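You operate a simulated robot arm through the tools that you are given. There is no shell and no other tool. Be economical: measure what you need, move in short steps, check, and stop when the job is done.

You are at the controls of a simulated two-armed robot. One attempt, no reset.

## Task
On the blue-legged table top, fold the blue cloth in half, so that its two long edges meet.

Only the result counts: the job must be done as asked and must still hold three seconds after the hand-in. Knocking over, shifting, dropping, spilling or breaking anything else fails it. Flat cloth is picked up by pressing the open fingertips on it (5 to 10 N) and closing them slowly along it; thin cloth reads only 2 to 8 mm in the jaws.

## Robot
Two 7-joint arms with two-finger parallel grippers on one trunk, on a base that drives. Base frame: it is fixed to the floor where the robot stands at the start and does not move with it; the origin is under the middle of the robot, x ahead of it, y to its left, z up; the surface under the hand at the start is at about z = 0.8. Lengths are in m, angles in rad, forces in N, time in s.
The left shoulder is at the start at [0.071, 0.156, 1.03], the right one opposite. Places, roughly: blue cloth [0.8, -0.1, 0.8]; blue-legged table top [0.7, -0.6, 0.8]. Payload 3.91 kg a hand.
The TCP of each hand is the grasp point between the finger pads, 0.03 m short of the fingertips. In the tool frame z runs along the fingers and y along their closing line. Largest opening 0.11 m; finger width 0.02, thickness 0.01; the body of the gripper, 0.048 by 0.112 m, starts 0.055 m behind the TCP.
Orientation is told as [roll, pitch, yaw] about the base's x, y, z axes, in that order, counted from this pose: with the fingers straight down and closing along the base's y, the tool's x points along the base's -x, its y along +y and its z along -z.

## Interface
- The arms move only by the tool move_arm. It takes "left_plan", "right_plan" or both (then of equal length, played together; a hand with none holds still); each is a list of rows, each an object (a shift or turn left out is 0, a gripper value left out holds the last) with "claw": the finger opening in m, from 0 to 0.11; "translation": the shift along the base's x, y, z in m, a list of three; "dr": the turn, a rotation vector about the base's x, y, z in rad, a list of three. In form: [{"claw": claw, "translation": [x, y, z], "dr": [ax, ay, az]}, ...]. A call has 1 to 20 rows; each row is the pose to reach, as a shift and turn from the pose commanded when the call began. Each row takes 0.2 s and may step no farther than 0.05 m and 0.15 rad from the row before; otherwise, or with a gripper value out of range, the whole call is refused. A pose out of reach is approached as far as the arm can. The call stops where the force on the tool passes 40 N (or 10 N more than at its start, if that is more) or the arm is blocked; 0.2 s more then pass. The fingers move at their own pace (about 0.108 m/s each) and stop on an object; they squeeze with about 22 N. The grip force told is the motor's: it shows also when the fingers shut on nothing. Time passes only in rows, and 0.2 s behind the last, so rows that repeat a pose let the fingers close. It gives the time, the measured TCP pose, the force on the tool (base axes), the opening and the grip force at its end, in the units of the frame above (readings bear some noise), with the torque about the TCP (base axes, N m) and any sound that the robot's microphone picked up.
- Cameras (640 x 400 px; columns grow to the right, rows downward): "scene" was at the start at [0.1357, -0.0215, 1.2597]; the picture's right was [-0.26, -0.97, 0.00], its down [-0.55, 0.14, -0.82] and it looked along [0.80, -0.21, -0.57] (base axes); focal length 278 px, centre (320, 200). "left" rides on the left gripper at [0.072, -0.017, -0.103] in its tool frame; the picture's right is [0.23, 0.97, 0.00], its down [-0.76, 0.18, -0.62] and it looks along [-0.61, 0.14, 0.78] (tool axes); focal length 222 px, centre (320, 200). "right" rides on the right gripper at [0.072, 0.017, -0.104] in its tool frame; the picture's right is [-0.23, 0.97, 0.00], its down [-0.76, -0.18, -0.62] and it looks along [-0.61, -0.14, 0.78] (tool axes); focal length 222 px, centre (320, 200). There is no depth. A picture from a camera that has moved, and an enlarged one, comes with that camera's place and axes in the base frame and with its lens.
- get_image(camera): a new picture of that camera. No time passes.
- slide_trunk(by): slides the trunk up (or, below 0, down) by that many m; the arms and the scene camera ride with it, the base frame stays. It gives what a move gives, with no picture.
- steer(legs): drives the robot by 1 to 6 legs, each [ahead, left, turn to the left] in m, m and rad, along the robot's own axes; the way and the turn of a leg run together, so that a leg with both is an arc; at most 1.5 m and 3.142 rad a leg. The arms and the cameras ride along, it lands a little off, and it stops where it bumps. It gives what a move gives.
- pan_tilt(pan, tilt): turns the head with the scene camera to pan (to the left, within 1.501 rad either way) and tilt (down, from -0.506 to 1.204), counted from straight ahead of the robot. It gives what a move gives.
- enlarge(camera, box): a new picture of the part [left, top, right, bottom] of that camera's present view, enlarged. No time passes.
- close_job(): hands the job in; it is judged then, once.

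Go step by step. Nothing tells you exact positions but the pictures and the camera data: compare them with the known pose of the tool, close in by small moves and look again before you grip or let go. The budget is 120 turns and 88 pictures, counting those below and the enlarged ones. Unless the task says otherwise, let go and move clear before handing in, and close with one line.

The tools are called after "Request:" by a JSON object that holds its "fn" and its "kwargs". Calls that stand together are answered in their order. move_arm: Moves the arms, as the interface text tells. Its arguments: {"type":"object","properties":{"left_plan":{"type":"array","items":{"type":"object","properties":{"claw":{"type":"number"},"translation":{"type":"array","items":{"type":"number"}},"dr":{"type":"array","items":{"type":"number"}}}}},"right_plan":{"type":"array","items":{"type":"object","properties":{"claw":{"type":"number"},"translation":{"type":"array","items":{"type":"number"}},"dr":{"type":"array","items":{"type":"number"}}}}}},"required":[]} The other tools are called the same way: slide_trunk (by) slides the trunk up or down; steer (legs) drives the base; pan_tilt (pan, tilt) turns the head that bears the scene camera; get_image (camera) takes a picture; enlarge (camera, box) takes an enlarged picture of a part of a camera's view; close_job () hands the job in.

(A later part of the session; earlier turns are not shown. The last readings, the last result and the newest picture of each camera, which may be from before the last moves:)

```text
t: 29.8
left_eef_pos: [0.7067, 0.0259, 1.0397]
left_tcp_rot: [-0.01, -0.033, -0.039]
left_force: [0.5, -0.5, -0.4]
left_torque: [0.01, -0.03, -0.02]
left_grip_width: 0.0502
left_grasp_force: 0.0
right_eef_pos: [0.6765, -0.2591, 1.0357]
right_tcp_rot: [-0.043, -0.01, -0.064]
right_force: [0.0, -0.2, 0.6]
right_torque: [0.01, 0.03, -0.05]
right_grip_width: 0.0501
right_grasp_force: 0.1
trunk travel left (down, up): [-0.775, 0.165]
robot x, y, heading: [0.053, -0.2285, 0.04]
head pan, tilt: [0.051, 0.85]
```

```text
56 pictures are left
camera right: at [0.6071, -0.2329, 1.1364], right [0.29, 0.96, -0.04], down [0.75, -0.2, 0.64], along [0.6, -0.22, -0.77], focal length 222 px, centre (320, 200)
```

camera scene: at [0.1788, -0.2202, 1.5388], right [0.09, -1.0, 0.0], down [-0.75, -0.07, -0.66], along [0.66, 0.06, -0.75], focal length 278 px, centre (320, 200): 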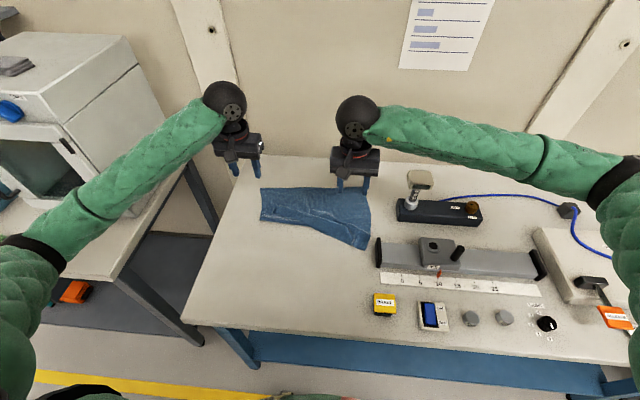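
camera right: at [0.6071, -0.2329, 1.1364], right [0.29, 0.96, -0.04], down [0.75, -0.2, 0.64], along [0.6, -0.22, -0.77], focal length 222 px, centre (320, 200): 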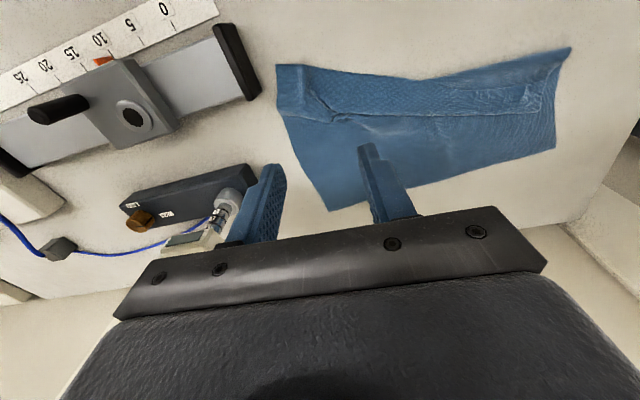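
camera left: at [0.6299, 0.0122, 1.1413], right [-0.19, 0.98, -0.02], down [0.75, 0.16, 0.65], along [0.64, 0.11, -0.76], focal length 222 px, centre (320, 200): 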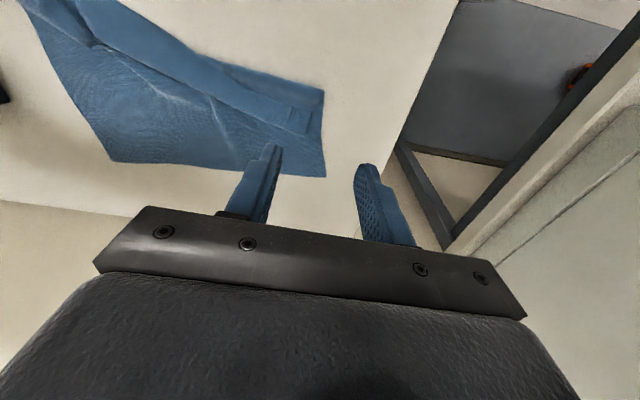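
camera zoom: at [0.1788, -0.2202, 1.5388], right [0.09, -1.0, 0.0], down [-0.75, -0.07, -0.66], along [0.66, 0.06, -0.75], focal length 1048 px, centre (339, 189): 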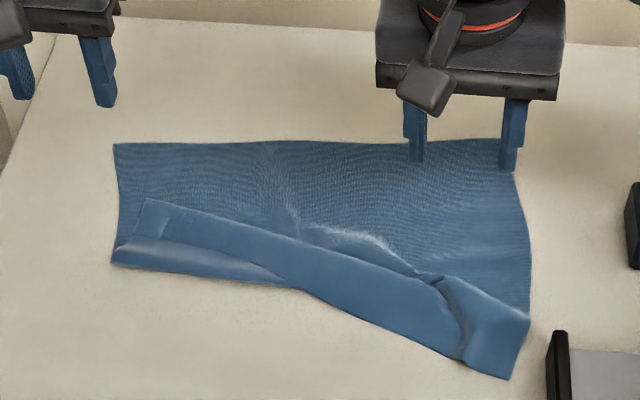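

Now it's clear: the far edge (about (0.864, 0.062) to (0.903, -0.318)) is flat and single-layered, with the near part flopped on top. I'll take the far edge by a narrow strip, lift the cloth so it hangs open, and fold it toward the robot; first I hover above the far corners.

Request:
{"fn": "move_arm", "kwargs": {"left_plan": [{"claw": 0.03, "translation": [0.03, 0, -0.02], "dr": [0.002, 0.005, 0.02]}, {"translation": [0.06, 0.001, -0.04], "dr": [0.004, 0.01, 0.045]}, {"translation": [0.09, 0.001, -0.06], "dr": [0.006, 0.015, 0.07]}, {"translation": [0.12, 0.002, -0.08], "dr": [0.008, 0.02, 0.095]}, {"translation": [0.145, 0.002, -0.105], "dr": [0.01, 0.028, 0.12]}, {"translation": [0.166, 0.002, -0.135], "dr": [0.01, 0.033, 0.139]}, {"translation": [0.166, 0.002, -0.135], "dr": [0.01, 0.033, 0.139]}], "right_plan": [{"claw": 0.03, "translation": [0.04, -0.003, -0.01], "dr": [0.007, 0.002, 0.025]}, {"translation": [0.08, -0.006, -0.03], "dr": [0.014, 0.004, 0.05]}, {"translation": [0.12, -0.01, -0.05], "dr": [0.021, 0.006, 0.08]}, {"translation": [0.16, -0.015, -0.07], "dr": [0.03, 0.008, 0.11]}, {"translation": [0.2, -0.02, -0.095], "dr": [0.037, 0.01, 0.14]}, {"translation": [0.228, -0.025, -0.13], "dr": [0.043, 0.01, 0.164]}, {"translation": [0.228, -0.025, -0.13], "dr": [0.043, 0.01, 0.164]}]}}

Request:
{"fn": "get_image", "kwargs": {"camera": "scene"}}

Request:
{"fn": "get_image", "kwargs": {"camera": "left"}}

Request:
{"fn": "get_image", "kwargs": {"camera": "right"}}

```text
t: 31.4
left_eef_pos: [0.871, 0.0285, 0.9024]
left_tcp_rot: [0.001, -0.003, 0.101]
left_force: [0.1, 0.3, 0.0]
left_torque: [0.03, -0.01, -0.02]
left_grip_width: 0.03
left_grasp_force: 0.1
right_eef_pos: [0.9045, -0.2827, 0.9048]
right_tcp_rot: [0.0, -0.001, 0.099]
right_force: [0.1, -0.7, 0.4]
right_torque: [0.02, -0.02, 0.01]
right_grip_width: 0.0304
right_grasp_force: 0.1
trunk travel left (down, up): [-0.775, 0.165]
robot x, y, heading: [0.0492, -0.2312, 0.039]
head pan, tilt: [0.051, 0.85]
```

```text
55 pictures are left
camera scene: at [0.1774, -0.2205, 1.539], right [0.09, -1.0, 0.0], down [-0.75, -0.07, -0.66], along [0.66, 0.06, -0.75], focal length 278 px, centre (320, 200)
```

scene: 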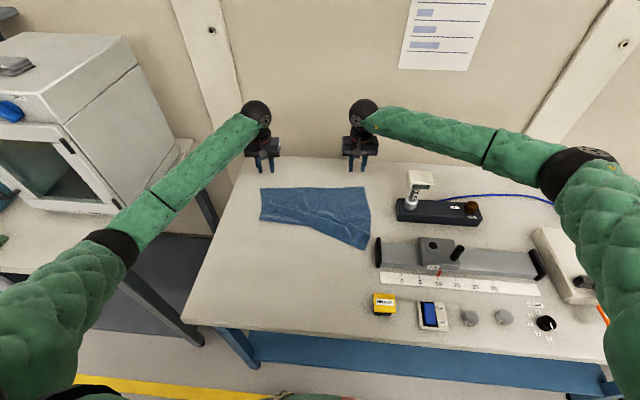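

```text
54 pictures are left
camera left: at [0.7991, 0.0031, 1.0072], right [-0.32, 0.95, 0.0], down [0.74, 0.25, 0.63], along [0.59, 0.2, -0.78], focal length 222 px, centre (320, 200)
```

left: 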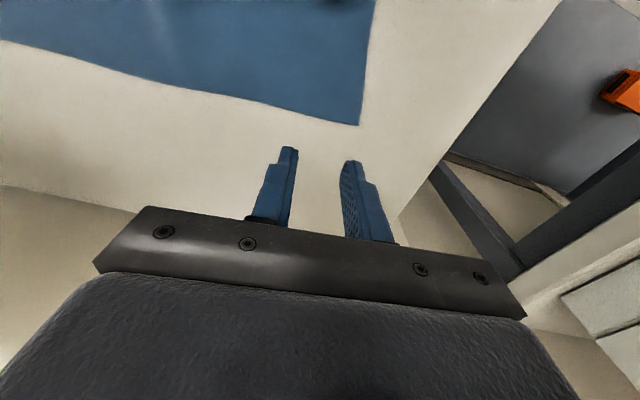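

```text
53 pictures are left
camera right: at [0.834, -0.2725, 1.0069], right [0.13, 0.99, 0.0], down [0.78, -0.1, 0.62], along [0.62, -0.08, -0.78], focal length 222 px, centre (320, 200)
```

right: 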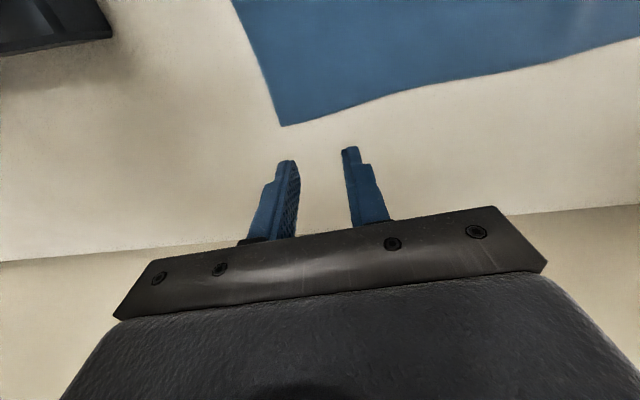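

Wrist views put the corners at (0.859, 0.061) and (0.904, -0.317). I lower to just above the surface with about 5 mm of finger over the edge.

Request:
{"fn": "move_arm", "kwargs": {"left_plan": [{"translation": [-0.003, 0, -0.025]}, {"translation": [-0.003, 0, -0.05]}, {"translation": [-0.003, 0, -0.064]}, {"translation": [-0.003, 0, -0.067]}, {"translation": [-0.003, 0, -0.067]}], "right_plan": [{"translation": [-0.001, 0, -0.025]}, {"translation": [-0.001, 0, -0.05]}, {"translation": [-0.001, 0, -0.064]}, {"translation": [-0.001, 0, -0.069]}, {"translation": [-0.001, 0, -0.069]}]}}

Request:
{"fn": "get_image", "kwargs": {"camera": "left"}}

Request:
{"fn": "get_image", "kwargs": {"camera": "right"}}

```text
t: 32.6
left_eef_pos: [0.8709, 0.0278, 0.838]
left_tcp_rot: [-0.001, -0.004, 0.1]
left_force: [0.2, -0.7, -0.6]
left_torque: [0.0, 0.05, 0.02]
left_grip_width: 0.0302
left_grasp_force: 0.1
right_eef_pos: [0.9043, -0.2836, 0.8341]
right_tcp_rot: [0.002, 0.001, 0.099]
right_force: [0.6, -0.3, -0.2]
right_torque: [0.0, -0.01, -0.01]
right_grip_width: 0.0299
right_grasp_force: 0.0
trunk travel left (down, up): [-0.775, 0.165]
robot x, y, heading: [0.0498, -0.2294, 0.039]
head pan, tilt: [0.051, 0.85]
```

```text
52 pictures are left
camera left: at [0.799, 0.0034, 0.9408], right [-0.32, 0.95, 0.0], down [0.74, 0.25, 0.63], along [0.59, 0.2, -0.78], focal length 222 px, centre (320, 200)
```

left: 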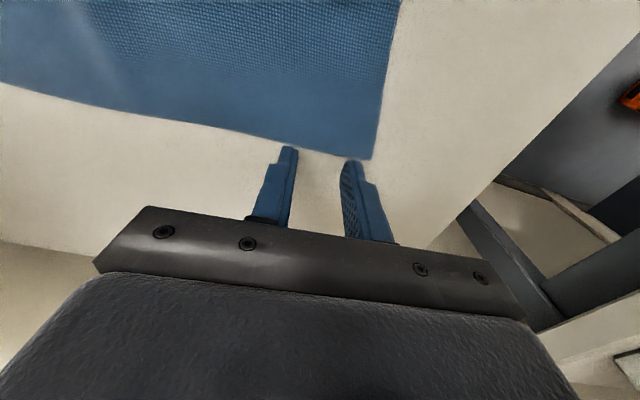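

```text
51 pictures are left
camera right: at [0.8328, -0.2738, 0.9371], right [0.13, 0.99, 0.0], down [0.78, -0.1, 0.62], along [0.62, -0.08, -0.78], focal length 222 px, centre (320, 200)
```

right: 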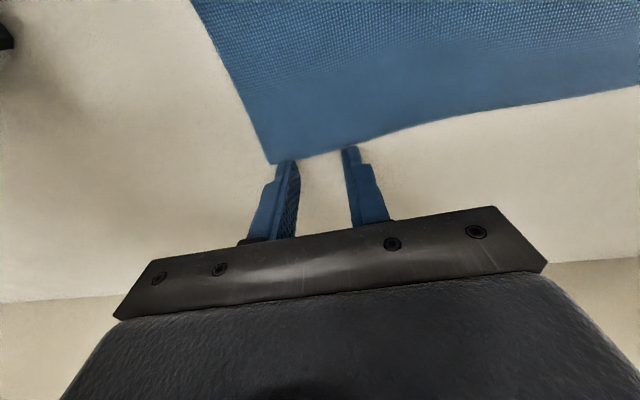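

The fingertips just touch the edge line in view, so I go 7 mm toward the robot and 8 mm inward, then press gently.

Request:
{"fn": "move_arm", "kwargs": {"left_plan": [{"translation": [-0.007, -0.008, 0]}, {"translation": [-0.007, -0.008, -0.003]}, {"translation": [-0.007, -0.008, -0.0045]}, {"translation": [-0.007, -0.008, -0.0045]}, {"translation": [-0.007, -0.008, -0.0045]}], "right_plan": [{"translation": [-0.007, 0.008, 0]}, {"translation": [-0.007, 0.008, -0.002]}, {"translation": [-0.007, 0.008, -0.003]}, {"translation": [-0.007, 0.008, -0.003]}, {"translation": [-0.007, 0.008, -0.003]}]}}

Request:
{"fn": "get_image", "kwargs": {"camera": "left"}}

Request:
{"fn": "get_image", "kwargs": {"camera": "right"}}

```text
t: 33.8
left_eef_pos: [0.8643, 0.0206, 0.8327]
left_tcp_rot: [0.0, -0.004, 0.099]
left_force: [0.3, -0.2, 1.1]
left_torque: [-0.01, 0.0, -0.01]
left_grip_width: 0.0299
left_grasp_force: 0.0
right_eef_pos: [0.898, -0.2768, 0.8325]
right_tcp_rot: [-0.001, 0.002, 0.1]
right_force: [0.0, -0.8, 1.4]
right_torque: [-0.01, -0.03, 0.0]
right_grip_width: 0.03
right_grasp_force: 0.1
trunk travel left (down, up): [-0.775, 0.165]
robot x, y, heading: [0.0479, -0.2306, 0.038]
head pan, tilt: [0.051, 0.85]
```

```text
50 pictures are left
camera left: at [0.7923, -0.0049, 0.9365], right [-0.32, 0.95, 0.0], down [0.74, 0.25, 0.63], along [0.59, 0.2, -0.78], focal length 222 px, centre (320, 200)
```

left: 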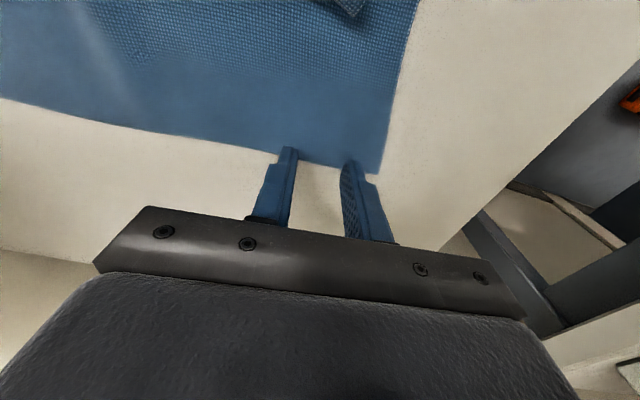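

```text
49 pictures are left
camera right: at [0.8258, -0.2668, 0.9353], right [0.13, 0.99, 0.0], down [0.78, -0.1, 0.62], along [0.62, -0.08, -0.78], focal length 222 px, centre (320, 200)
```

right: 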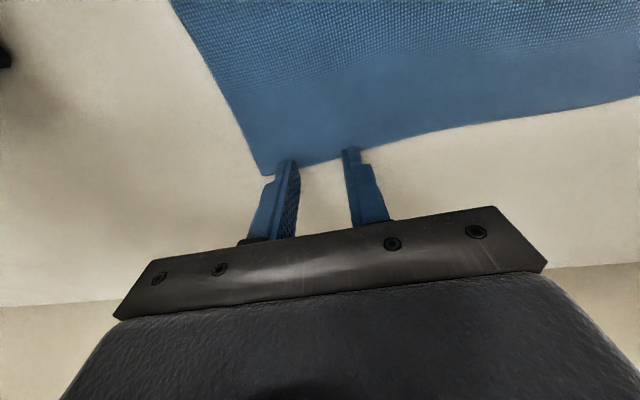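

Overlap looks about 6 mm and contact is light. I press slightly more and close slowly.

Request:
{"fn": "move_arm", "kwargs": {"left_plan": [{"translation": [0, 0, -0.001]}, {"translation": [0, 0, -0.001], "claw": 0.026}, {"translation": [0, 0, -0.001], "claw": 0.022}, {"translation": [0, 0, -0.001], "claw": 0.018}, {"translation": [0, 0, -0.001], "claw": 0.014}, {"translation": [0, 0, -0.001], "claw": 0.01}, {"translation": [0, 0, -0.001], "claw": 0.006}, {"translation": [0, 0, -0.001], "claw": 0.002}, {"translation": [0, 0, -0.001], "claw": 0.0}, {"translation": [0, 0, -0.001], "claw": 0.0}], "right_plan": [{"translation": [0, 0, -0.001]}, {"translation": [0, 0, -0.001], "claw": 0.026}, {"translation": [0, 0, -0.001], "claw": 0.022}, {"translation": [0, 0, -0.001], "claw": 0.018}, {"translation": [0, 0, -0.001], "claw": 0.014}, {"translation": [0, 0, -0.001], "claw": 0.01}, {"translation": [0, 0, -0.001], "claw": 0.006}, {"translation": [0, 0, -0.001], "claw": 0.002}, {"translation": [0, 0, -0.001], "claw": 0.0}, {"translation": [0, 0, -0.001], "claw": 0.0}]}}

Request:
{"fn": "get_image", "kwargs": {"camera": "left"}}

Request:
{"fn": "get_image", "kwargs": {"camera": "right"}}

```text
t: 36.0
left_eef_pos: [0.8637, 0.0202, 0.8322]
left_tcp_rot: [-0.001, -0.003, 0.1]
left_force: [0.4, -0.3, 0.0]
left_torque: [-0.03, 0.05, -0.04]
left_grip_width: 0.0
left_grasp_force: 22.5
right_eef_pos: [0.8979, -0.2771, 0.8318]
right_tcp_rot: [0.0, 0.002, 0.1]
right_force: [-0.1, 0.3, 1.0]
right_torque: [0.0, 0.0, -0.02]
right_grip_width: 0.0019
right_grasp_force: 22.3
trunk travel left (down, up): [-0.775, 0.165]
robot x, y, heading: [0.0485, -0.229, 0.04]
head pan, tilt: [0.051, 0.85]
```

```text
48 pictures are left
camera left: at [0.7919, -0.0048, 0.936], right [-0.32, 0.95, 0.0], down [0.74, 0.25, 0.63], along [0.59, 0.2, -0.78], focal length 222 px, centre (320, 200)
```

left: 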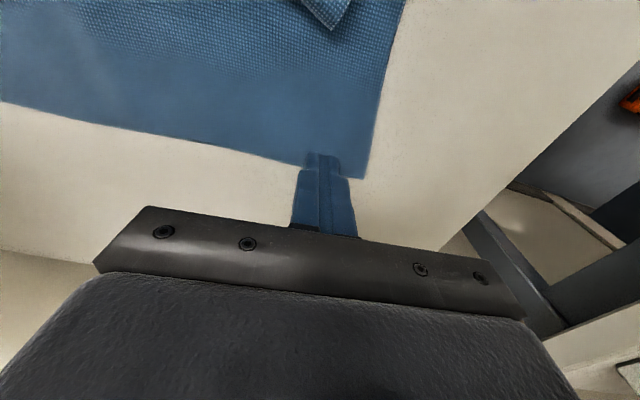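

```text
47 pictures are left
camera right: at [0.8255, -0.2666, 0.9347], right [0.13, 0.99, 0.0], down [0.78, -0.1, 0.62], along [0.62, -0.08, -0.78], focal length 222 px, centre (320, 200)
```

right: 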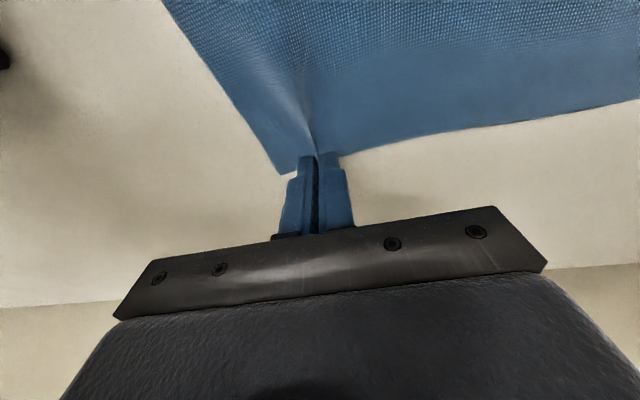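

The right hand holds cloth (1.9 mm), the left closed on nothing. I reopen the left, take 3 mm more overlap, and press harder.

Request:
{"fn": "move_arm", "kwargs": {"left_plan": [{"translation": [0, 0, 0.004]}, {"translation": [-0.003, -0.003, 0.004], "claw": 0.03}, {"translation": [-0.003, -0.003, 0.004], "claw": 0.03}, {"translation": [-0.003, -0.003, 0.0]}, {"translation": [-0.003, -0.003, -0.0012]}, {"translation": [-0.003, -0.003, -0.0012]}, {"translation": [-0.003, -0.003, -0.0012]}]}}

```text
t: 37.6
left_eef_pos: [0.8615, 0.0159, 0.8312]
left_tcp_rot: [0.0, -0.004, 0.101]
left_force: [-0.5, 0.8, 8.5]
left_torque: [0.06, 0.01, 0.0]
left_grip_width: 0.0302
left_grasp_force: 0.1
right_eef_pos: [0.8971, -0.2765, 0.8318]
right_tcp_rot: [0.0, 0.0, 0.099]
right_force: [0.0, -0.4, 0.6]
right_torque: [-0.02, 0.02, -0.01]
right_grip_width: 0.002
right_grasp_force: 21.7
trunk travel left (down, up): [-0.775, 0.165]
robot x, y, heading: [0.0522, -0.2351, 0.039]
head pan, tilt: [0.051, 0.85]
```

Left presses with 8.5 N now; I close it slowly.

Request:
{"fn": "move_arm", "kwargs": {"left_plan": [{"claw": 0.026}, {"claw": 0.022}, {"claw": 0.018}, {"claw": 0.014}, {"claw": 0.01}, {"claw": 0.006}, {"claw": 0.002}, {"claw": 0.0}, {"claw": 0.0}]}}

Request:
{"fn": "get_image", "kwargs": {"camera": "left"}}

```text
t: 39.6
left_eef_pos: [0.8598, 0.0171, 0.8306]
left_tcp_rot: [0.002, -0.003, 0.101]
left_force: [1.0, -4.9, 10.9]
left_torque: [-0.15, -0.04, 0.02]
left_grip_width: 0.0022
left_grasp_force: 22.0
right_eef_pos: [0.8959, -0.2764, 0.8327]
right_tcp_rot: [-0.001, 0.001, 0.099]
right_force: [-0.5, 3.9, -0.1]
right_torque: [0.14, -0.01, -0.02]
right_grip_width: 0.0019
right_grasp_force: 22.8
trunk travel left (down, up): [-0.775, 0.165]
robot x, y, heading: [0.0528, -0.2322, 0.043]
head pan, tilt: [0.051, 0.85]
```

```text
46 pictures are left
camera left: at [0.7887, -0.0089, 0.9351], right [-0.32, 0.95, 0.0], down [0.74, 0.25, 0.63], along [0.59, 0.2, -0.78], focal length 222 px, centre (320, 200)
```

left: 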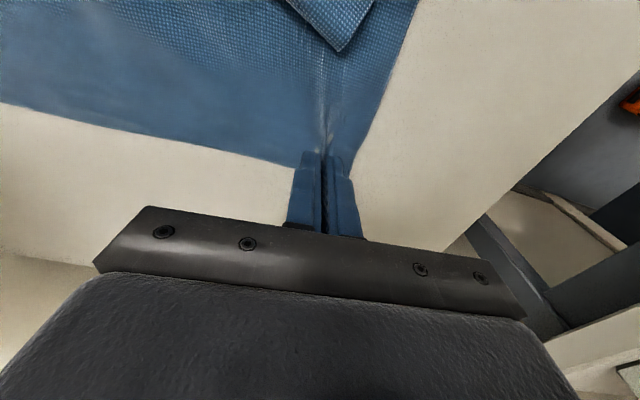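

Both hands hold the far edge now. I lift it up and back so the cloth hangs freely, squaring it to the robot.

Request:
{"fn": "move_arm", "kwargs": {"left_plan": [{"translation": [-0.004, 0, 0.026], "dr": [0, 0, -0.008]}, {"translation": [-0.01, 0, 0.052], "dr": [0, 0, -0.016]}, {"translation": [-0.02, 0, 0.078], "dr": [0, 0, -0.024]}, {"translation": [-0.03, 0, 0.104], "dr": [0, 0, -0.032]}, {"translation": [-0.04, 0, 0.13], "dr": [0, 0, -0.04]}, {"translation": [-0.05, 0, 0.156], "dr": [0, 0, -0.05]}, {"translation": [-0.06, 0, 0.182], "dr": [0, 0, -0.06]}, {"translation": [-0.07, 0, 0.208], "dr": [0, 0, -0.07]}, {"translation": [-0.08, 0, 0.234], "dr": [0, 0, -0.08]}, {"translation": [-0.09, 0, 0.26], "dr": [0, 0, -0.09]}, {"translation": [-0.1, 0, 0.286], "dr": [0, 0, -0.1]}, {"translation": [-0.11, 0, 0.31], "dr": [0, 0, -0.1]}, {"translation": [-0.11, 0, 0.31], "dr": [0, 0, -0.1]}], "right_plan": [{"translation": [-0.006, 0, 0.026], "dr": [0, 0, -0.008]}, {"translation": [-0.014, 0, 0.052], "dr": [0, 0, -0.016]}, {"translation": [-0.027, 0, 0.078], "dr": [0, 0, -0.024]}, {"translation": [-0.04, 0, 0.104], "dr": [0, 0, -0.032]}, {"translation": [-0.053, 0, 0.13], "dr": [0, 0, -0.04]}, {"translation": [-0.066, 0, 0.156], "dr": [0, 0, -0.05]}, {"translation": [-0.079, 0, 0.182], "dr": [0, 0, -0.06]}, {"translation": [-0.092, 0, 0.208], "dr": [0, 0, -0.07]}, {"translation": [-0.105, 0, 0.234], "dr": [0, 0, -0.08]}, {"translation": [-0.118, 0, 0.26], "dr": [0, 0, -0.09]}, {"translation": [-0.131, 0, 0.286], "dr": [0, 0, -0.1]}, {"translation": [-0.145, 0, 0.31], "dr": [0, 0, -0.1]}, {"translation": [-0.145, 0, 0.31], "dr": [0, 0, -0.1]}]}}

Request:
{"fn": "get_image", "kwargs": {"camera": "scene"}}

```text
t: 42.4
left_eef_pos: [0.7521, 0.0148, 1.1394]
left_tcp_rot: [0.0, -0.002, 0.0]
left_force: [0.4, -1.7, 0.2]
left_torque: [-0.05, 0.02, 0.03]
left_grip_width: 0.0023
left_grasp_force: 21.8
right_eef_pos: [0.7521, -0.2751, 1.1429]
right_tcp_rot: [-0.002, 0.002, -0.002]
right_force: [-0.4, 1.4, -0.4]
right_torque: [0.07, 0.0, 0.01]
right_grip_width: 0.0021
right_grasp_force: 22.2
trunk travel left (down, up): [-0.775, 0.165]
robot x, y, heading: [0.0498, -0.2353, 0.044]
head pan, tilt: [0.051, 0.85]
```

```text
45 pictures are left
camera scene: at [0.1798, -0.2205, 1.5387], right [0.09, -1.0, 0.0], down [-0.75, -0.07, -0.66], along [0.66, 0.06, -0.75], focal length 278 px, centre (320, 200)
```

scene: 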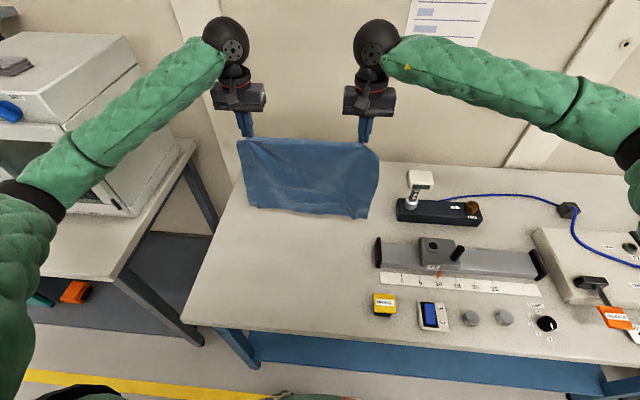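

The cloth hangs fully open. I enlarge to check its lower edge.

Request:
{"fn": "enlarge", "kwargs": {"camera": "scene", "box": [220, 120, 400, 232]}}

```text
3.56 times, centred on (310, 176) of scene
camera zoom: at [0.1798, -0.2205, 1.5387], right [0.09, -1.0, 0.0], down [-0.75, -0.07, -0.66], along [0.66, 0.06, -0.75], focal length 989 px, centre (356, 285)
```

zoom: 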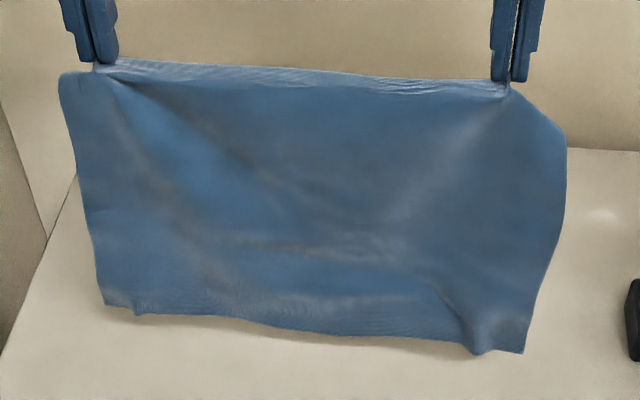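

The cloth is fully unfolded. I move back to x = 0.66, touch the near edge down, and lay the first half by lowering while moving forward.

Request:
{"fn": "move_arm", "kwargs": {"left_plan": [{"translation": [-0.02, 0, 0]}, {"translation": [-0.04, 0, 0]}, {"translation": [-0.06, 0, 0]}, {"translation": [-0.08, 0, 0]}, {"translation": [-0.092, 0, 0]}, {"translation": [-0.092, 0, -0.01]}, {"translation": [-0.092, 0, -0.03]}, {"translation": [-0.072, 0, -0.05]}, {"translation": [-0.052, 0, -0.07]}, {"translation": [-0.032, 0, -0.09]}, {"translation": [-0.012, 0, -0.11]}, {"translation": [0.008, 0, -0.13]}, {"translation": [0.028, 0, -0.15]}, {"translation": [0.04, 0, -0.165]}, {"translation": [0.04, 0, -0.165]}], "right_plan": [{"translation": [-0.02, 0, 0]}, {"translation": [-0.04, 0, 0]}, {"translation": [-0.06, 0, 0]}, {"translation": [-0.08, 0, 0]}, {"translation": [-0.092, 0, 0]}, {"translation": [-0.092, 0, -0.01]}, {"translation": [-0.092, 0, -0.03]}, {"translation": [-0.072, 0, -0.05]}, {"translation": [-0.052, 0, -0.07]}, {"translation": [-0.032, 0, -0.09]}, {"translation": [-0.012, 0, -0.11]}, {"translation": [0.008, 0, -0.13]}, {"translation": [0.028, 0, -0.15]}, {"translation": [0.04, 0, -0.165]}, {"translation": [0.04, 0, -0.165]}]}}

Request:
{"fn": "get_image", "kwargs": {"camera": "scene"}}

Request:
{"fn": "enlarge", "kwargs": {"camera": "scene", "box": [220, 140, 400, 252]}}

```text
t: 45.6
left_eef_pos: [0.788, 0.0164, 0.9759]
left_tcp_rot: [0.0, -0.002, 0.0]
left_force: [-0.4, -2.8, 0.7]
left_torque: [-0.07, -0.01, 0.05]
left_grip_width: 0.002
left_grasp_force: 21.8
right_eef_pos: [0.7913, -0.2767, 0.977]
right_tcp_rot: [-0.003, 0.004, -0.001]
right_force: [-0.6, 2.4, -0.5]
right_torque: [0.12, 0.0, -0.04]
right_grip_width: 0.0019
right_grasp_force: 22.1
trunk travel left (down, up): [-0.775, 0.165]
robot x, y, heading: [0.0467, -0.2326, 0.04]
head pan, tilt: [0.051, 0.85]
```

```text
43 pictures are left
camera scene: at [0.1783, -0.2205, 1.5389], right [0.09, -1.0, 0.0], down [-0.75, -0.07, -0.66], along [0.66, 0.06, -0.75], focal length 278 px, centre (320, 200)
```

scene: 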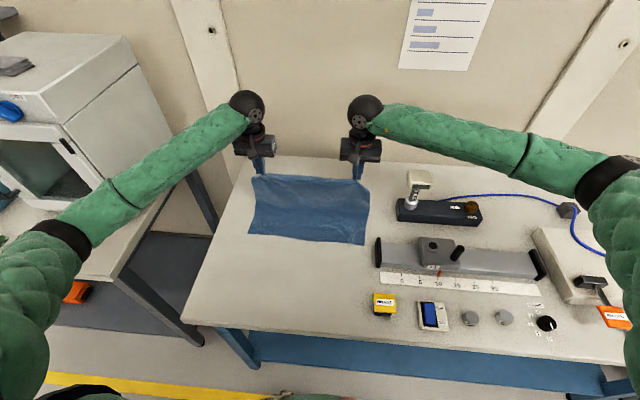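

```text
3.56 times, centred on (310, 196) of scene
camera zoom: at [0.1783, -0.2205, 1.5389], right [0.09, -1.0, 0.0], down [-0.75, -0.07, -0.66], along [0.66, 0.06, -0.75], focal length 989 px, centre (356, 214)
```

zoom: 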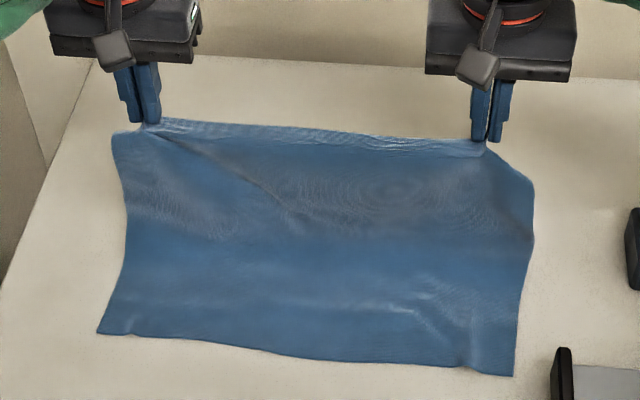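

The near half is laid: near edge at x ≈ 0.665 (left) and 0.651 (right), hands hold the other edge above the fold line. Now I arc the held edge back toward the near edge, stopping just above it to check.

Request:
{"fn": "move_arm", "kwargs": {"left_plan": [{"translation": [-0.019, 0, -0.002], "dr": [0, -0.035, 0]}, {"translation": [-0.037, 0, -0.007], "dr": [0, -0.07, 0]}, {"translation": [-0.054, 0, -0.0155], "dr": [0, -0.11, 0]}, {"translation": [-0.071, 0, -0.027], "dr": [0, -0.15, 0]}, {"translation": [-0.085, 0, -0.0416], "dr": [0, -0.19, 0]}, {"translation": [-0.097, 0, -0.0585], "dr": [0, -0.23, 0]}, {"translation": [-0.107, 0, -0.0775], "dr": [0, -0.27, 0]}, {"translation": [-0.114, 0, -0.098], "dr": [0, -0.31, 0]}, {"translation": [-0.1186, 0, -0.12], "dr": [0, -0.35, 0]}, {"translation": [-0.1186, 0, -0.12], "dr": [0, -0.35, 0]}], "right_plan": [{"translation": [-0.021, 0, -0.002], "dr": [0, -0.035, 0]}, {"translation": [-0.042, 0, -0.007], "dr": [0, -0.07, 0]}, {"translation": [-0.062, 0, -0.0155], "dr": [0, -0.11, 0]}, {"translation": [-0.081, 0, -0.027], "dr": [0, -0.15, 0]}, {"translation": [-0.097, 0, -0.0416], "dr": [0, -0.19, 0]}, {"translation": [-0.111, 0, -0.0585], "dr": [0, -0.23, 0]}, {"translation": [-0.122, 0, -0.0775], "dr": [0, -0.27, 0]}, {"translation": [-0.13, 0, -0.098], "dr": [0, -0.31, 0]}, {"translation": [-0.135, 0, -0.12], "dr": [0, -0.35, 0]}, {"translation": [-0.135, 0, -0.12], "dr": [0, -0.35, 0]}]}}

Request:
{"fn": "get_image", "kwargs": {"camera": "scene"}}

Request:
{"fn": "enlarge", "kwargs": {"camera": "scene", "box": [220, 150, 400, 262]}}

```text
t: 47.8
left_eef_pos: [0.6716, 0.0156, 0.8548]
left_tcp_rot: [0.0, -0.353, 0.0]
left_force: [0.9, -1.8, 0.4]
left_torque: [-0.07, -0.05, 0.0]
left_grip_width: 0.0023
left_grasp_force: 22.1
right_eef_pos: [0.6577, -0.2771, 0.8584]
right_tcp_rot: [0.0, -0.349, -0.003]
right_force: [1.0, 3.6, 0.4]
right_torque: [0.08, 0.03, 0.03]
right_grip_width: 0.0019
right_grasp_force: 21.8
trunk travel left (down, up): [-0.775, 0.165]
robot x, y, heading: [0.0517, -0.2309, 0.045]
head pan, tilt: [0.051, 0.85]
```

```text
41 pictures are left
camera scene: at [0.1789, -0.2206, 1.5388], right [0.09, -1.0, 0.0], down [-0.75, -0.07, -0.66], along [0.66, 0.06, -0.75], focal length 278 px, centre (320, 200)
```

scene: 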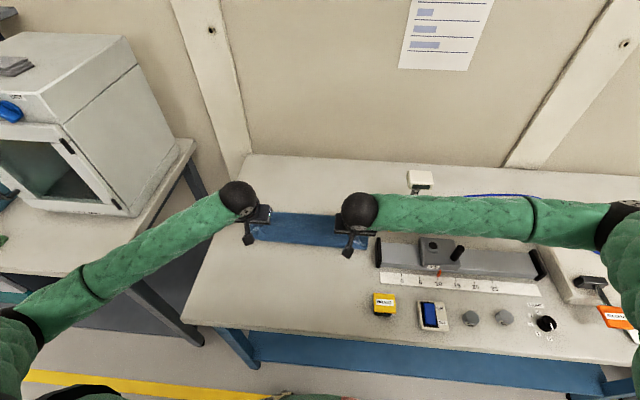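

```text
3.56 times, centred on (310, 206) of scene
camera zoom: at [0.1789, -0.2206, 1.5388], right [0.09, -1.0, 0.0], down [-0.75, -0.07, -0.66], along [0.66, 0.06, -0.75], focal length 989 px, centre (356, 179)
```

zoom: 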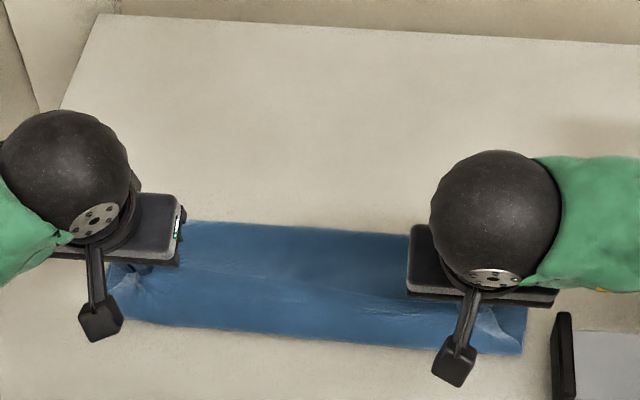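

The fold is formed with the hands just above the near edge. I check with the wrist cameras how the two edges line up.

Request:
{"fn": "get_image", "kwargs": {"camera": "left"}}

Request:
{"fn": "get_image", "kwargs": {"camera": "right"}}

```text
39 pictures are left
camera left: at [0.5663, -0.0012, 0.9275], right [-0.21, 0.97, -0.08], down [0.5, 0.18, 0.85], along [0.84, 0.14, -0.52], focal length 222 px, centre (320, 200)
```

left: 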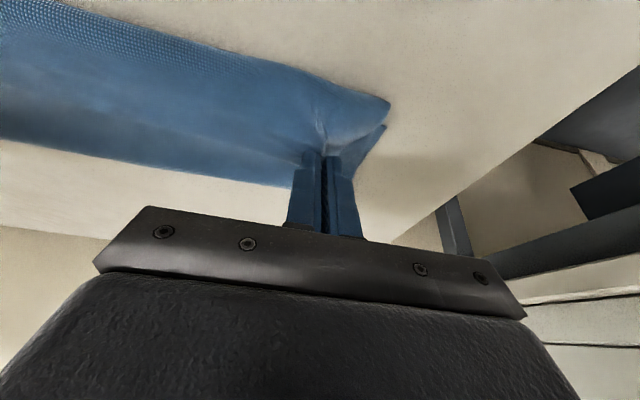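

```text
38 pictures are left
camera right: at [0.5551, -0.2589, 0.9295], right [0.21, 0.97, 0.08], down [0.5, -0.18, 0.85], along [0.84, -0.14, -0.53], focal length 222 px, centre (320, 200)
```

right: 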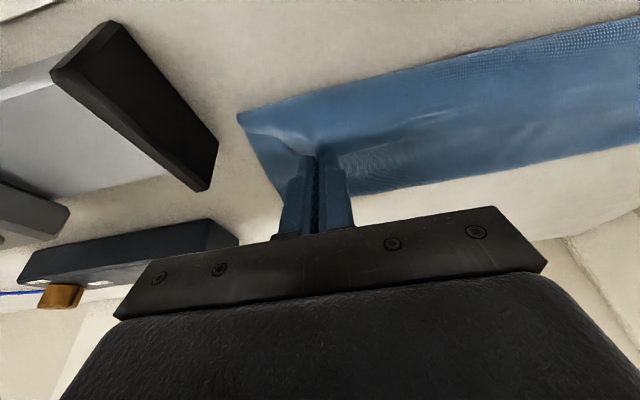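

The fold line ended up at x ≈ 0.76, giving a bottom layer of only ~0.10 m (needs 0.14), so the top would overshoot. I reverse the arc, lay a longer bottom part, and check again.

Request:
{"fn": "move_arm", "kwargs": {"left_plan": [{"translation": [0.005, 0, 0.022], "dr": [0, 0.04, 0]}, {"translation": [0.012, 0, 0.043], "dr": [0, 0.08, 0]}, {"translation": [0.022, 0, 0.062], "dr": [0, 0.12, 0]}, {"translation": [0.034, 0, 0.079], "dr": [0, 0.16, 0]}, {"translation": [0.048, 0, 0.093], "dr": [0, 0.2, 0]}, {"translation": [0.066, 0, 0.105], "dr": [0, 0.24, 0]}, {"translation": [0.086, 0, 0.112], "dr": [0, 0.28, 0]}, {"translation": [0.106, 0, 0.115], "dr": [0, 0.32, 0]}, {"translation": [0.126, 0, 0.108], "dr": [0, 0.35, 0]}, {"translation": [0.142, 0, 0.098], "dr": [0, 0.35, 0]}, {"translation": [0.156, 0, 0.085], "dr": [0, 0.35, 0]}, {"translation": [0.156, 0, 0.085], "dr": [0, 0.35, 0]}], "right_plan": [{"translation": [0.005, 0, 0.022], "dr": [0, 0.04, 0]}, {"translation": [0.012, 0, 0.043], "dr": [0, 0.08, 0]}, {"translation": [0.023, 0, 0.062], "dr": [0, 0.12, 0]}, {"translation": [0.036, 0, 0.079], "dr": [0, 0.16, 0]}, {"translation": [0.052, 0, 0.093], "dr": [0, 0.2, 0]}, {"translation": [0.071, 0, 0.105], "dr": [0, 0.24, 0]}, {"translation": [0.092, 0, 0.112], "dr": [0, 0.28, 0]}, {"translation": [0.112, 0, 0.115], "dr": [0, 0.32, 0]}, {"translation": [0.132, 0, 0.108], "dr": [0, 0.35, 0]}, {"translation": [0.148, 0, 0.098], "dr": [0, 0.35, 0]}, {"translation": [0.162, 0, 0.085], "dr": [0, 0.35, 0]}, {"translation": [0.162, 0, 0.085], "dr": [0, 0.35, 0]}]}}

Request:
{"fn": "enlarge", "kwargs": {"camera": "scene", "box": [220, 140, 400, 252]}}

```text
t: 50.4
left_eef_pos: [0.8286, 0.0161, 0.9411]
left_tcp_rot: [0.001, -0.002, -0.001]
left_force: [-0.8, -2.6, 0.2]
left_torque: [-0.07, 0.0, 0.07]
left_grip_width: 0.0023
left_grasp_force: 21.6
right_eef_pos: [0.8194, -0.2765, 0.9428]
right_tcp_rot: [0.0, 0.002, 0.0]
right_force: [0.6, 1.7, 0.5]
right_torque: [0.05, -0.01, -0.03]
right_grip_width: 0.0021
right_grasp_force: 22.0
trunk travel left (down, up): [-0.775, 0.165]
robot x, y, heading: [0.0528, -0.2311, 0.037]
head pan, tilt: [0.051, 0.85]
```

```text
3.56 times, centred on (310, 196) of scene
camera zoom: at [0.1781, -0.2205, 1.5389], right [0.09, -1.0, 0.0], down [-0.75, -0.07, -0.66], along [0.66, 0.06, -0.75], focal length 989 px, centre (356, 214)
```

zoom: 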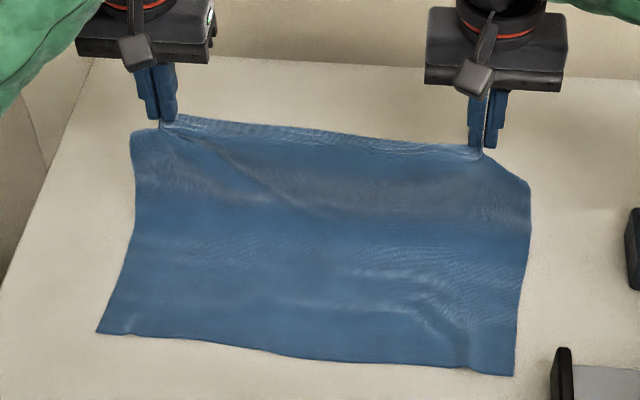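

The near edge stayed exactly in place, and ~0.165 m is now laid. I fold back again along a higher-tension path and check where the fold line settles.

Request:
{"fn": "move_arm", "kwargs": {"left_plan": [{"translation": [-0.02, 0, 0.007], "dr": [0, -0.04, 0]}, {"translation": [-0.045, 0, 0.011], "dr": [0, -0.08, 0]}, {"translation": [-0.07, 0, 0.007], "dr": [0, -0.13, 0]}, {"translation": [-0.095, 0, -0.006], "dr": [0, -0.18, 0]}, {"translation": [-0.115, 0, -0.026], "dr": [0, -0.23, 0]}, {"translation": [-0.13, 0, -0.049], "dr": [0, -0.28, 0]}, {"translation": [-0.14, 0, -0.069], "dr": [0, -0.32, 0]}, {"translation": [-0.149, 0, -0.087], "dr": [0, -0.35, 0]}, {"translation": [-0.149, 0, -0.087], "dr": [0, -0.35, 0]}], "right_plan": [{"translation": [-0.02, 0, 0.007], "dr": [0, -0.04, 0]}, {"translation": [-0.045, 0, 0.011], "dr": [0, -0.08, 0]}, {"translation": [-0.07, 0, 0.007], "dr": [0, -0.13, 0]}, {"translation": [-0.095, 0, -0.006], "dr": [0, -0.18, 0]}, {"translation": [-0.117, 0, -0.026], "dr": [0, -0.23, 0]}, {"translation": [-0.133, 0, -0.049], "dr": [0, -0.28, 0]}, {"translation": [-0.143, 0, -0.069], "dr": [0, -0.32, 0]}, {"translation": [-0.152, 0, -0.087], "dr": [0, -0.35, 0]}, {"translation": [-0.152, 0, -0.087], "dr": [0, -0.35, 0]}]}}

Request:
{"fn": "enlarge", "kwargs": {"camera": "scene", "box": [220, 150, 400, 262]}}

Request:
{"fn": "get_image", "kwargs": {"camera": "left"}}

Request:
{"fn": "get_image", "kwargs": {"camera": "right"}}

```text
t: 52.4
left_eef_pos: [0.6794, 0.0174, 0.8533]
left_tcp_rot: [0.0, -0.354, 0.002]
left_force: [-0.3, -3.6, -0.6]
left_torque: [-0.09, 0.02, 0.01]
left_grip_width: 0.0022
left_grasp_force: 22.4
right_eef_pos: [0.6658, -0.2767, 0.8532]
right_tcp_rot: [-0.002, -0.35, -0.003]
right_force: [-0.1, 2.6, 0.3]
right_torque: [0.1, 0.01, 0.04]
right_grip_width: 0.002
right_grasp_force: 22.7
trunk travel left (down, up): [-0.775, 0.165]
robot x, y, heading: [0.0505, -0.2264, 0.039]
head pan, tilt: [0.051, 0.85]
```

```text
3.56 times, centred on (310, 206) of scene
camera zoom: at [0.1789, -0.2205, 1.5388], right [0.09, -1.0, 0.0], down [-0.75, -0.07, -0.66], along [0.66, 0.06, -0.75], focal length 989 px, centre (356, 179)
```

zoom: 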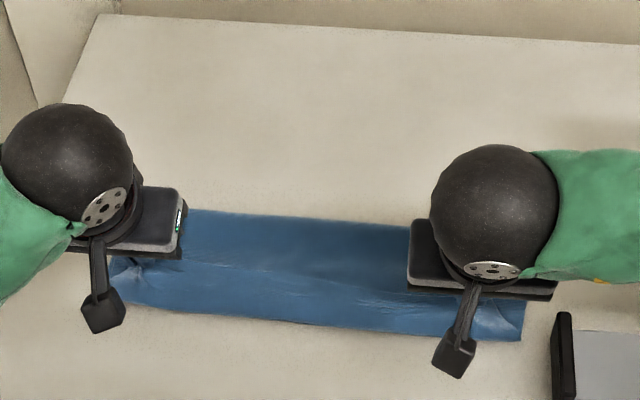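

```text
35 pictures are left
camera left: at [0.5744, -0.0007, 0.9258], right [-0.21, 0.97, -0.08], down [0.5, 0.18, 0.85], along [0.84, 0.14, -0.52], focal length 222 px, centre (320, 200)
```

left: 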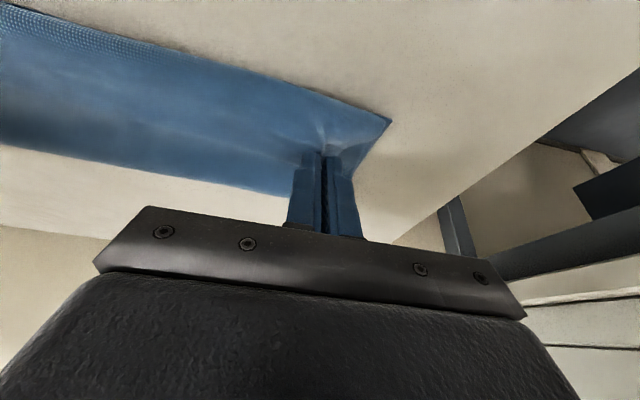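

```text
34 pictures are left
camera right: at [0.5643, -0.259, 0.925], right [0.21, 0.97, 0.08], down [0.5, -0.18, 0.85], along [0.84, -0.14, -0.53], focal length 222 px, centre (320, 200)
```

right: 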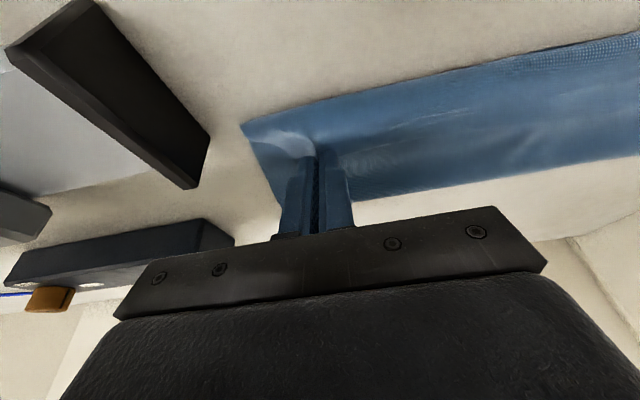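

The bottom near edge stays put, but my path pulled the fold line back to x ≈ 0.775 (wanted ≈ 0.80). I repeat with more cloth laid and a lower, slacker return path.

Request:
{"fn": "move_arm", "kwargs": {"left_plan": [{"translation": [0.009, 0, 0.018], "dr": [0, 0.03, 0]}, {"translation": [0.019, 0, 0.038], "dr": [0, 0.07, 0]}, {"translation": [0.034, 0, 0.061], "dr": [0, 0.12, 0]}, {"translation": [0.054, 0, 0.081], "dr": [0, 0.17, 0]}, {"translation": [0.079, 0, 0.094], "dr": [0, 0.22, 0]}, {"translation": [0.104, 0, 0.098], "dr": [0, 0.27, 0]}, {"translation": [0.129, 0, 0.094], "dr": [0, 0.31, 0]}, {"translation": [0.149, 0, 0.084], "dr": [0, 0.35, 0]}, {"translation": [0.161, 0, 0.068], "dr": [0, 0.35, 0]}, {"translation": [0.161, 0, 0.068], "dr": [0, 0.35, 0]}, {"translation": [0.14, 0, 0.075], "dr": [0, 0.31, 0]}, {"translation": [0.115, 0, 0.078], "dr": [0, 0.26, 0]}, {"translation": [0.09, 0, 0.073], "dr": [0, 0.21, 0]}, {"translation": [0.065, 0, 0.06], "dr": [0, 0.16, 0]}, {"translation": [0.042, 0, 0.044], "dr": [0, 0.11, 0]}, {"translation": [0.022, 0, 0.026], "dr": [0, 0.06, 0]}, {"translation": [0.008, 0, 0.01], "dr": [0, 0.02, 0]}, {"translation": [0.004, 0, 0], "dr": [0, 0, 0]}, {"translation": [0.004, 0, 0], "dr": [0, 0, 0]}], "right_plan": [{"translation": [0.009, 0, 0.018], "dr": [0, 0.03, 0]}, {"translation": [0.019, 0, 0.038], "dr": [0, 0.07, 0]}, {"translation": [0.034, 0, 0.061], "dr": [0, 0.12, 0]}, {"translation": [0.054, 0, 0.081], "dr": [0, 0.17, 0]}, {"translation": [0.079, 0, 0.094], "dr": [0, 0.22, 0]}, {"translation": [0.104, 0, 0.098], "dr": [0, 0.27, 0]}, {"translation": [0.129, 0, 0.094], "dr": [0, 0.31, 0]}, {"translation": [0.149, 0, 0.084], "dr": [0, 0.35, 0]}, {"translation": [0.161, 0, 0.068], "dr": [0, 0.35, 0]}, {"translation": [0.161, 0, 0.068], "dr": [0, 0.35, 0]}, {"translation": [0.14, 0, 0.075], "dr": [0, 0.31, 0]}, {"translation": [0.115, 0, 0.078], "dr": [0, 0.26, 0]}, {"translation": [0.09, 0, 0.073], "dr": [0, 0.21, 0]}, {"translation": [0.065, 0, 0.06], "dr": [0, 0.16, 0]}, {"translation": [0.042, 0, 0.044], "dr": [0, 0.11, 0]}, {"translation": [0.022, 0, 0.026], "dr": [0, 0.06, 0]}, {"translation": [0.008, 0, 0.01], "dr": [0, 0.02, 0]}, {"translation": [0.004, 0, 0], "dr": [0, 0, 0]}, {"translation": [0.004, 0, 0], "dr": [0, 0, 0]}]}}

Request:
{"fn": "enlarge", "kwargs": {"camera": "scene", "box": [220, 150, 400, 262]}}

Request:
{"fn": "get_image", "kwargs": {"camera": "left"}}

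```text
t: 56.4
left_eef_pos: [0.6841, 0.015, 0.8557]
left_tcp_rot: [0.001, -0.352, 0.0]
left_force: [-0.7, -1.4, 0.3]
left_torque: [-0.05, 0.03, 0.02]
left_grip_width: 0.0024
left_grasp_force: 21.7
right_eef_pos: [0.6705, -0.275, 0.8548]
right_tcp_rot: [0.001, -0.349, -0.002]
right_force: [-0.3, 1.1, -0.6]
right_torque: [0.05, -0.01, 0.04]
right_grip_width: 0.0019
right_grasp_force: 21.6
trunk travel left (down, up): [-0.775, 0.165]
robot x, y, heading: [0.0508, -0.2309, 0.047]
head pan, tilt: [0.051, 0.85]
```

```text
3.56 times, centred on (310, 206) of scene
camera zoom: at [0.1786, -0.2205, 1.5388], right [0.09, -1.0, 0.0], down [-0.75, -0.07, -0.66], along [0.66, 0.06, -0.75], focal length 989 px, centre (356, 179)
```

zoom: 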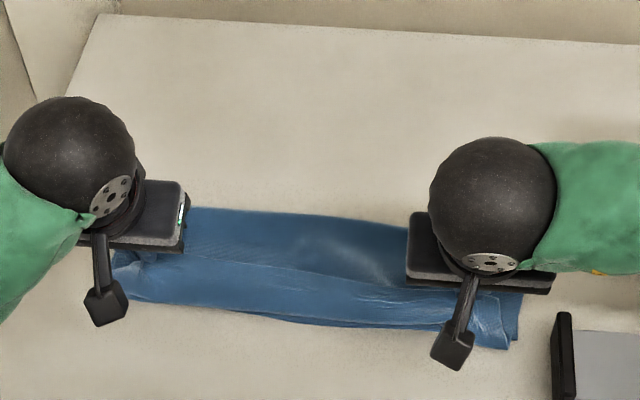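

```text
32 pictures are left
camera left: at [0.5789, -0.002, 0.9283], right [-0.21, 0.97, -0.08], down [0.5, 0.18, 0.85], along [0.84, 0.14, -0.52], focal length 222 px, centre (320, 200)
```

left: 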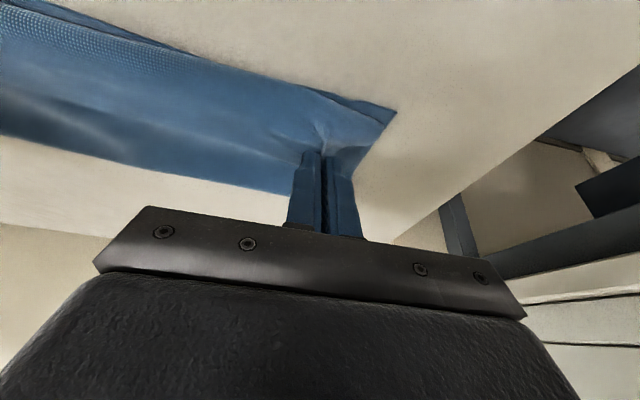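

The reversed grip makes an S-curl that eats cloth. Instead I'll hang it again, lean the upper half toward the robot with the tool tilted, and let it flop down by itself; first I go to that leaning pose and look.

Request:
{"fn": "move_arm", "kwargs": {"left_plan": [{"translation": [0.009, 0, 0.018], "dr": [0, 0.03, 0]}, {"translation": [0.019, 0, 0.038], "dr": [0, 0.07, 0]}, {"translation": [0.034, 0, 0.061], "dr": [0, 0.12, 0]}, {"translation": [0.054, 0, 0.081], "dr": [0, 0.17, 0]}, {"translation": [0.079, 0, 0.094], "dr": [0, 0.22, 0]}, {"translation": [0.104, 0, 0.096], "dr": [0, 0.27, 0]}, {"translation": [0.129, 0, 0.092], "dr": [0, 0.31, 0]}, {"translation": [0.149, 0, 0.08], "dr": [0, 0.35, 0]}, {"translation": [0.16, 0, 0.066], "dr": [0, 0.35, 0]}, {"translation": [0.16, 0, 0.066], "dr": [0, 0.35, 0]}, {"translation": [0.14, 0, 0.074], "dr": [0, 0.25, 0]}, {"translation": [0.12, 0, 0.08], "dr": [0, 0.13, 0]}, {"translation": [0.1, 0, 0.083], "dr": [0, 0.01, 0]}, {"translation": [0.08, 0, 0.08], "dr": [0, -0.11, 0]}, {"translation": [0.06, 0, 0.074], "dr": [0, -0.23, 0]}, {"translation": [0.04, 0, 0.068], "dr": [0, -0.35, 0]}, {"translation": [0.028, 0, 0.063], "dr": [0, -0.35, 0]}, {"translation": [0.028, 0, 0.063], "dr": [0, -0.35, 0]}], "right_plan": [{"translation": [0.009, 0, 0.018], "dr": [0, 0.03, 0]}, {"translation": [0.019, 0, 0.038], "dr": [0, 0.07, 0]}, {"translation": [0.034, 0, 0.061], "dr": [0, 0.12, 0]}, {"translation": [0.054, 0, 0.081], "dr": [0, 0.17, 0]}, {"translation": [0.079, 0, 0.094], "dr": [0, 0.22, 0]}, {"translation": [0.104, 0, 0.096], "dr": [0, 0.27, 0]}, {"translation": [0.129, 0, 0.092], "dr": [0, 0.31, 0]}, {"translation": [0.149, 0, 0.08], "dr": [0, 0.35, 0]}, {"translation": [0.16, 0, 0.066], "dr": [0, 0.35, 0]}, {"translation": [0.16, 0, 0.066], "dr": [0, 0.35, 0]}, {"translation": [0.14, 0, 0.074], "dr": [0, 0.25, 0]}, {"translation": [0.12, 0, 0.08], "dr": [0, 0.13, 0]}, {"translation": [0.1, 0, 0.083], "dr": [0, 0.01, 0]}, {"translation": [0.08, 0, 0.08], "dr": [0, -0.11, 0]}, {"translation": [0.06, 0, 0.074], "dr": [0, -0.23, 0]}, {"translation": [0.04, 0, 0.068], "dr": [0, -0.35, 0]}, {"translation": [0.028, 0, 0.063], "dr": [0, -0.35, 0]}, {"translation": [0.028, 0, 0.063], "dr": [0, -0.35, 0]}]}}

Request:
{"fn": "enlarge", "kwargs": {"camera": "scene", "box": [220, 140, 400, 252]}}

Request:
{"fn": "get_image", "kwargs": {"camera": "left"}}

```text
t: 60.2
left_eef_pos: [0.7109, 0.0158, 0.9163]
left_tcp_rot: [0.0, -0.704, 0.0]
left_force: [0.0, -3.0, 0.4]
left_torque: [-0.03, -0.01, -0.03]
left_grip_width: 0.002
left_grasp_force: 21.7
right_eef_pos: [0.6989, -0.2768, 0.9187]
right_tcp_rot: [0.001, -0.7, -0.003]
right_force: [0.6, 2.7, 0.0]
right_torque: [0.03, -0.03, 0.06]
right_grip_width: 0.002
right_grasp_force: 22.2
trunk travel left (down, up): [-0.775, 0.165]
robot x, y, heading: [0.0528, -0.2324, 0.045]
head pan, tilt: [0.051, 0.85]
```

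```text
3.56 times, centred on (310, 196) of scene
camera zoom: at [0.1785, -0.2204, 1.5388], right [0.09, -1.0, 0.0], down [-0.75, -0.07, -0.66], along [0.66, 0.06, -0.75], focal length 989 px, centre (356, 214)
```

zoom: 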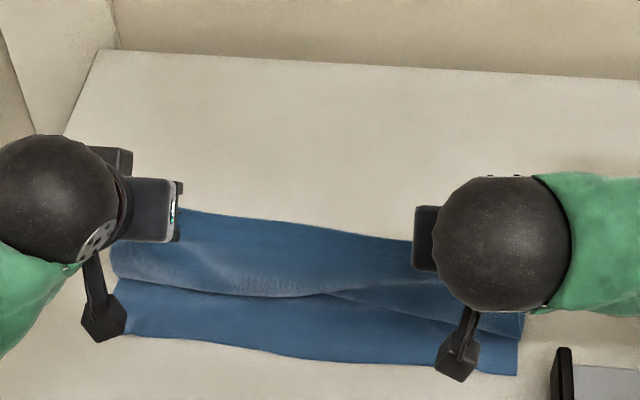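

```text
30 pictures are left
camera left: at [0.5871, -0.0018, 0.9489], right [-0.17, 0.97, -0.15], down [0.18, 0.18, 0.97], along [0.97, 0.14, -0.2], focal length 222 px, centre (320, 200)
```

left: 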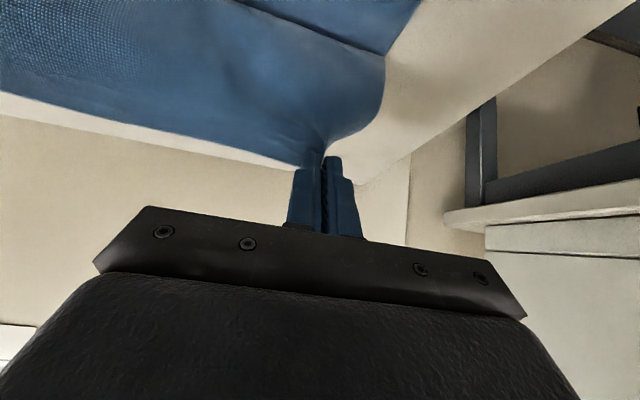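

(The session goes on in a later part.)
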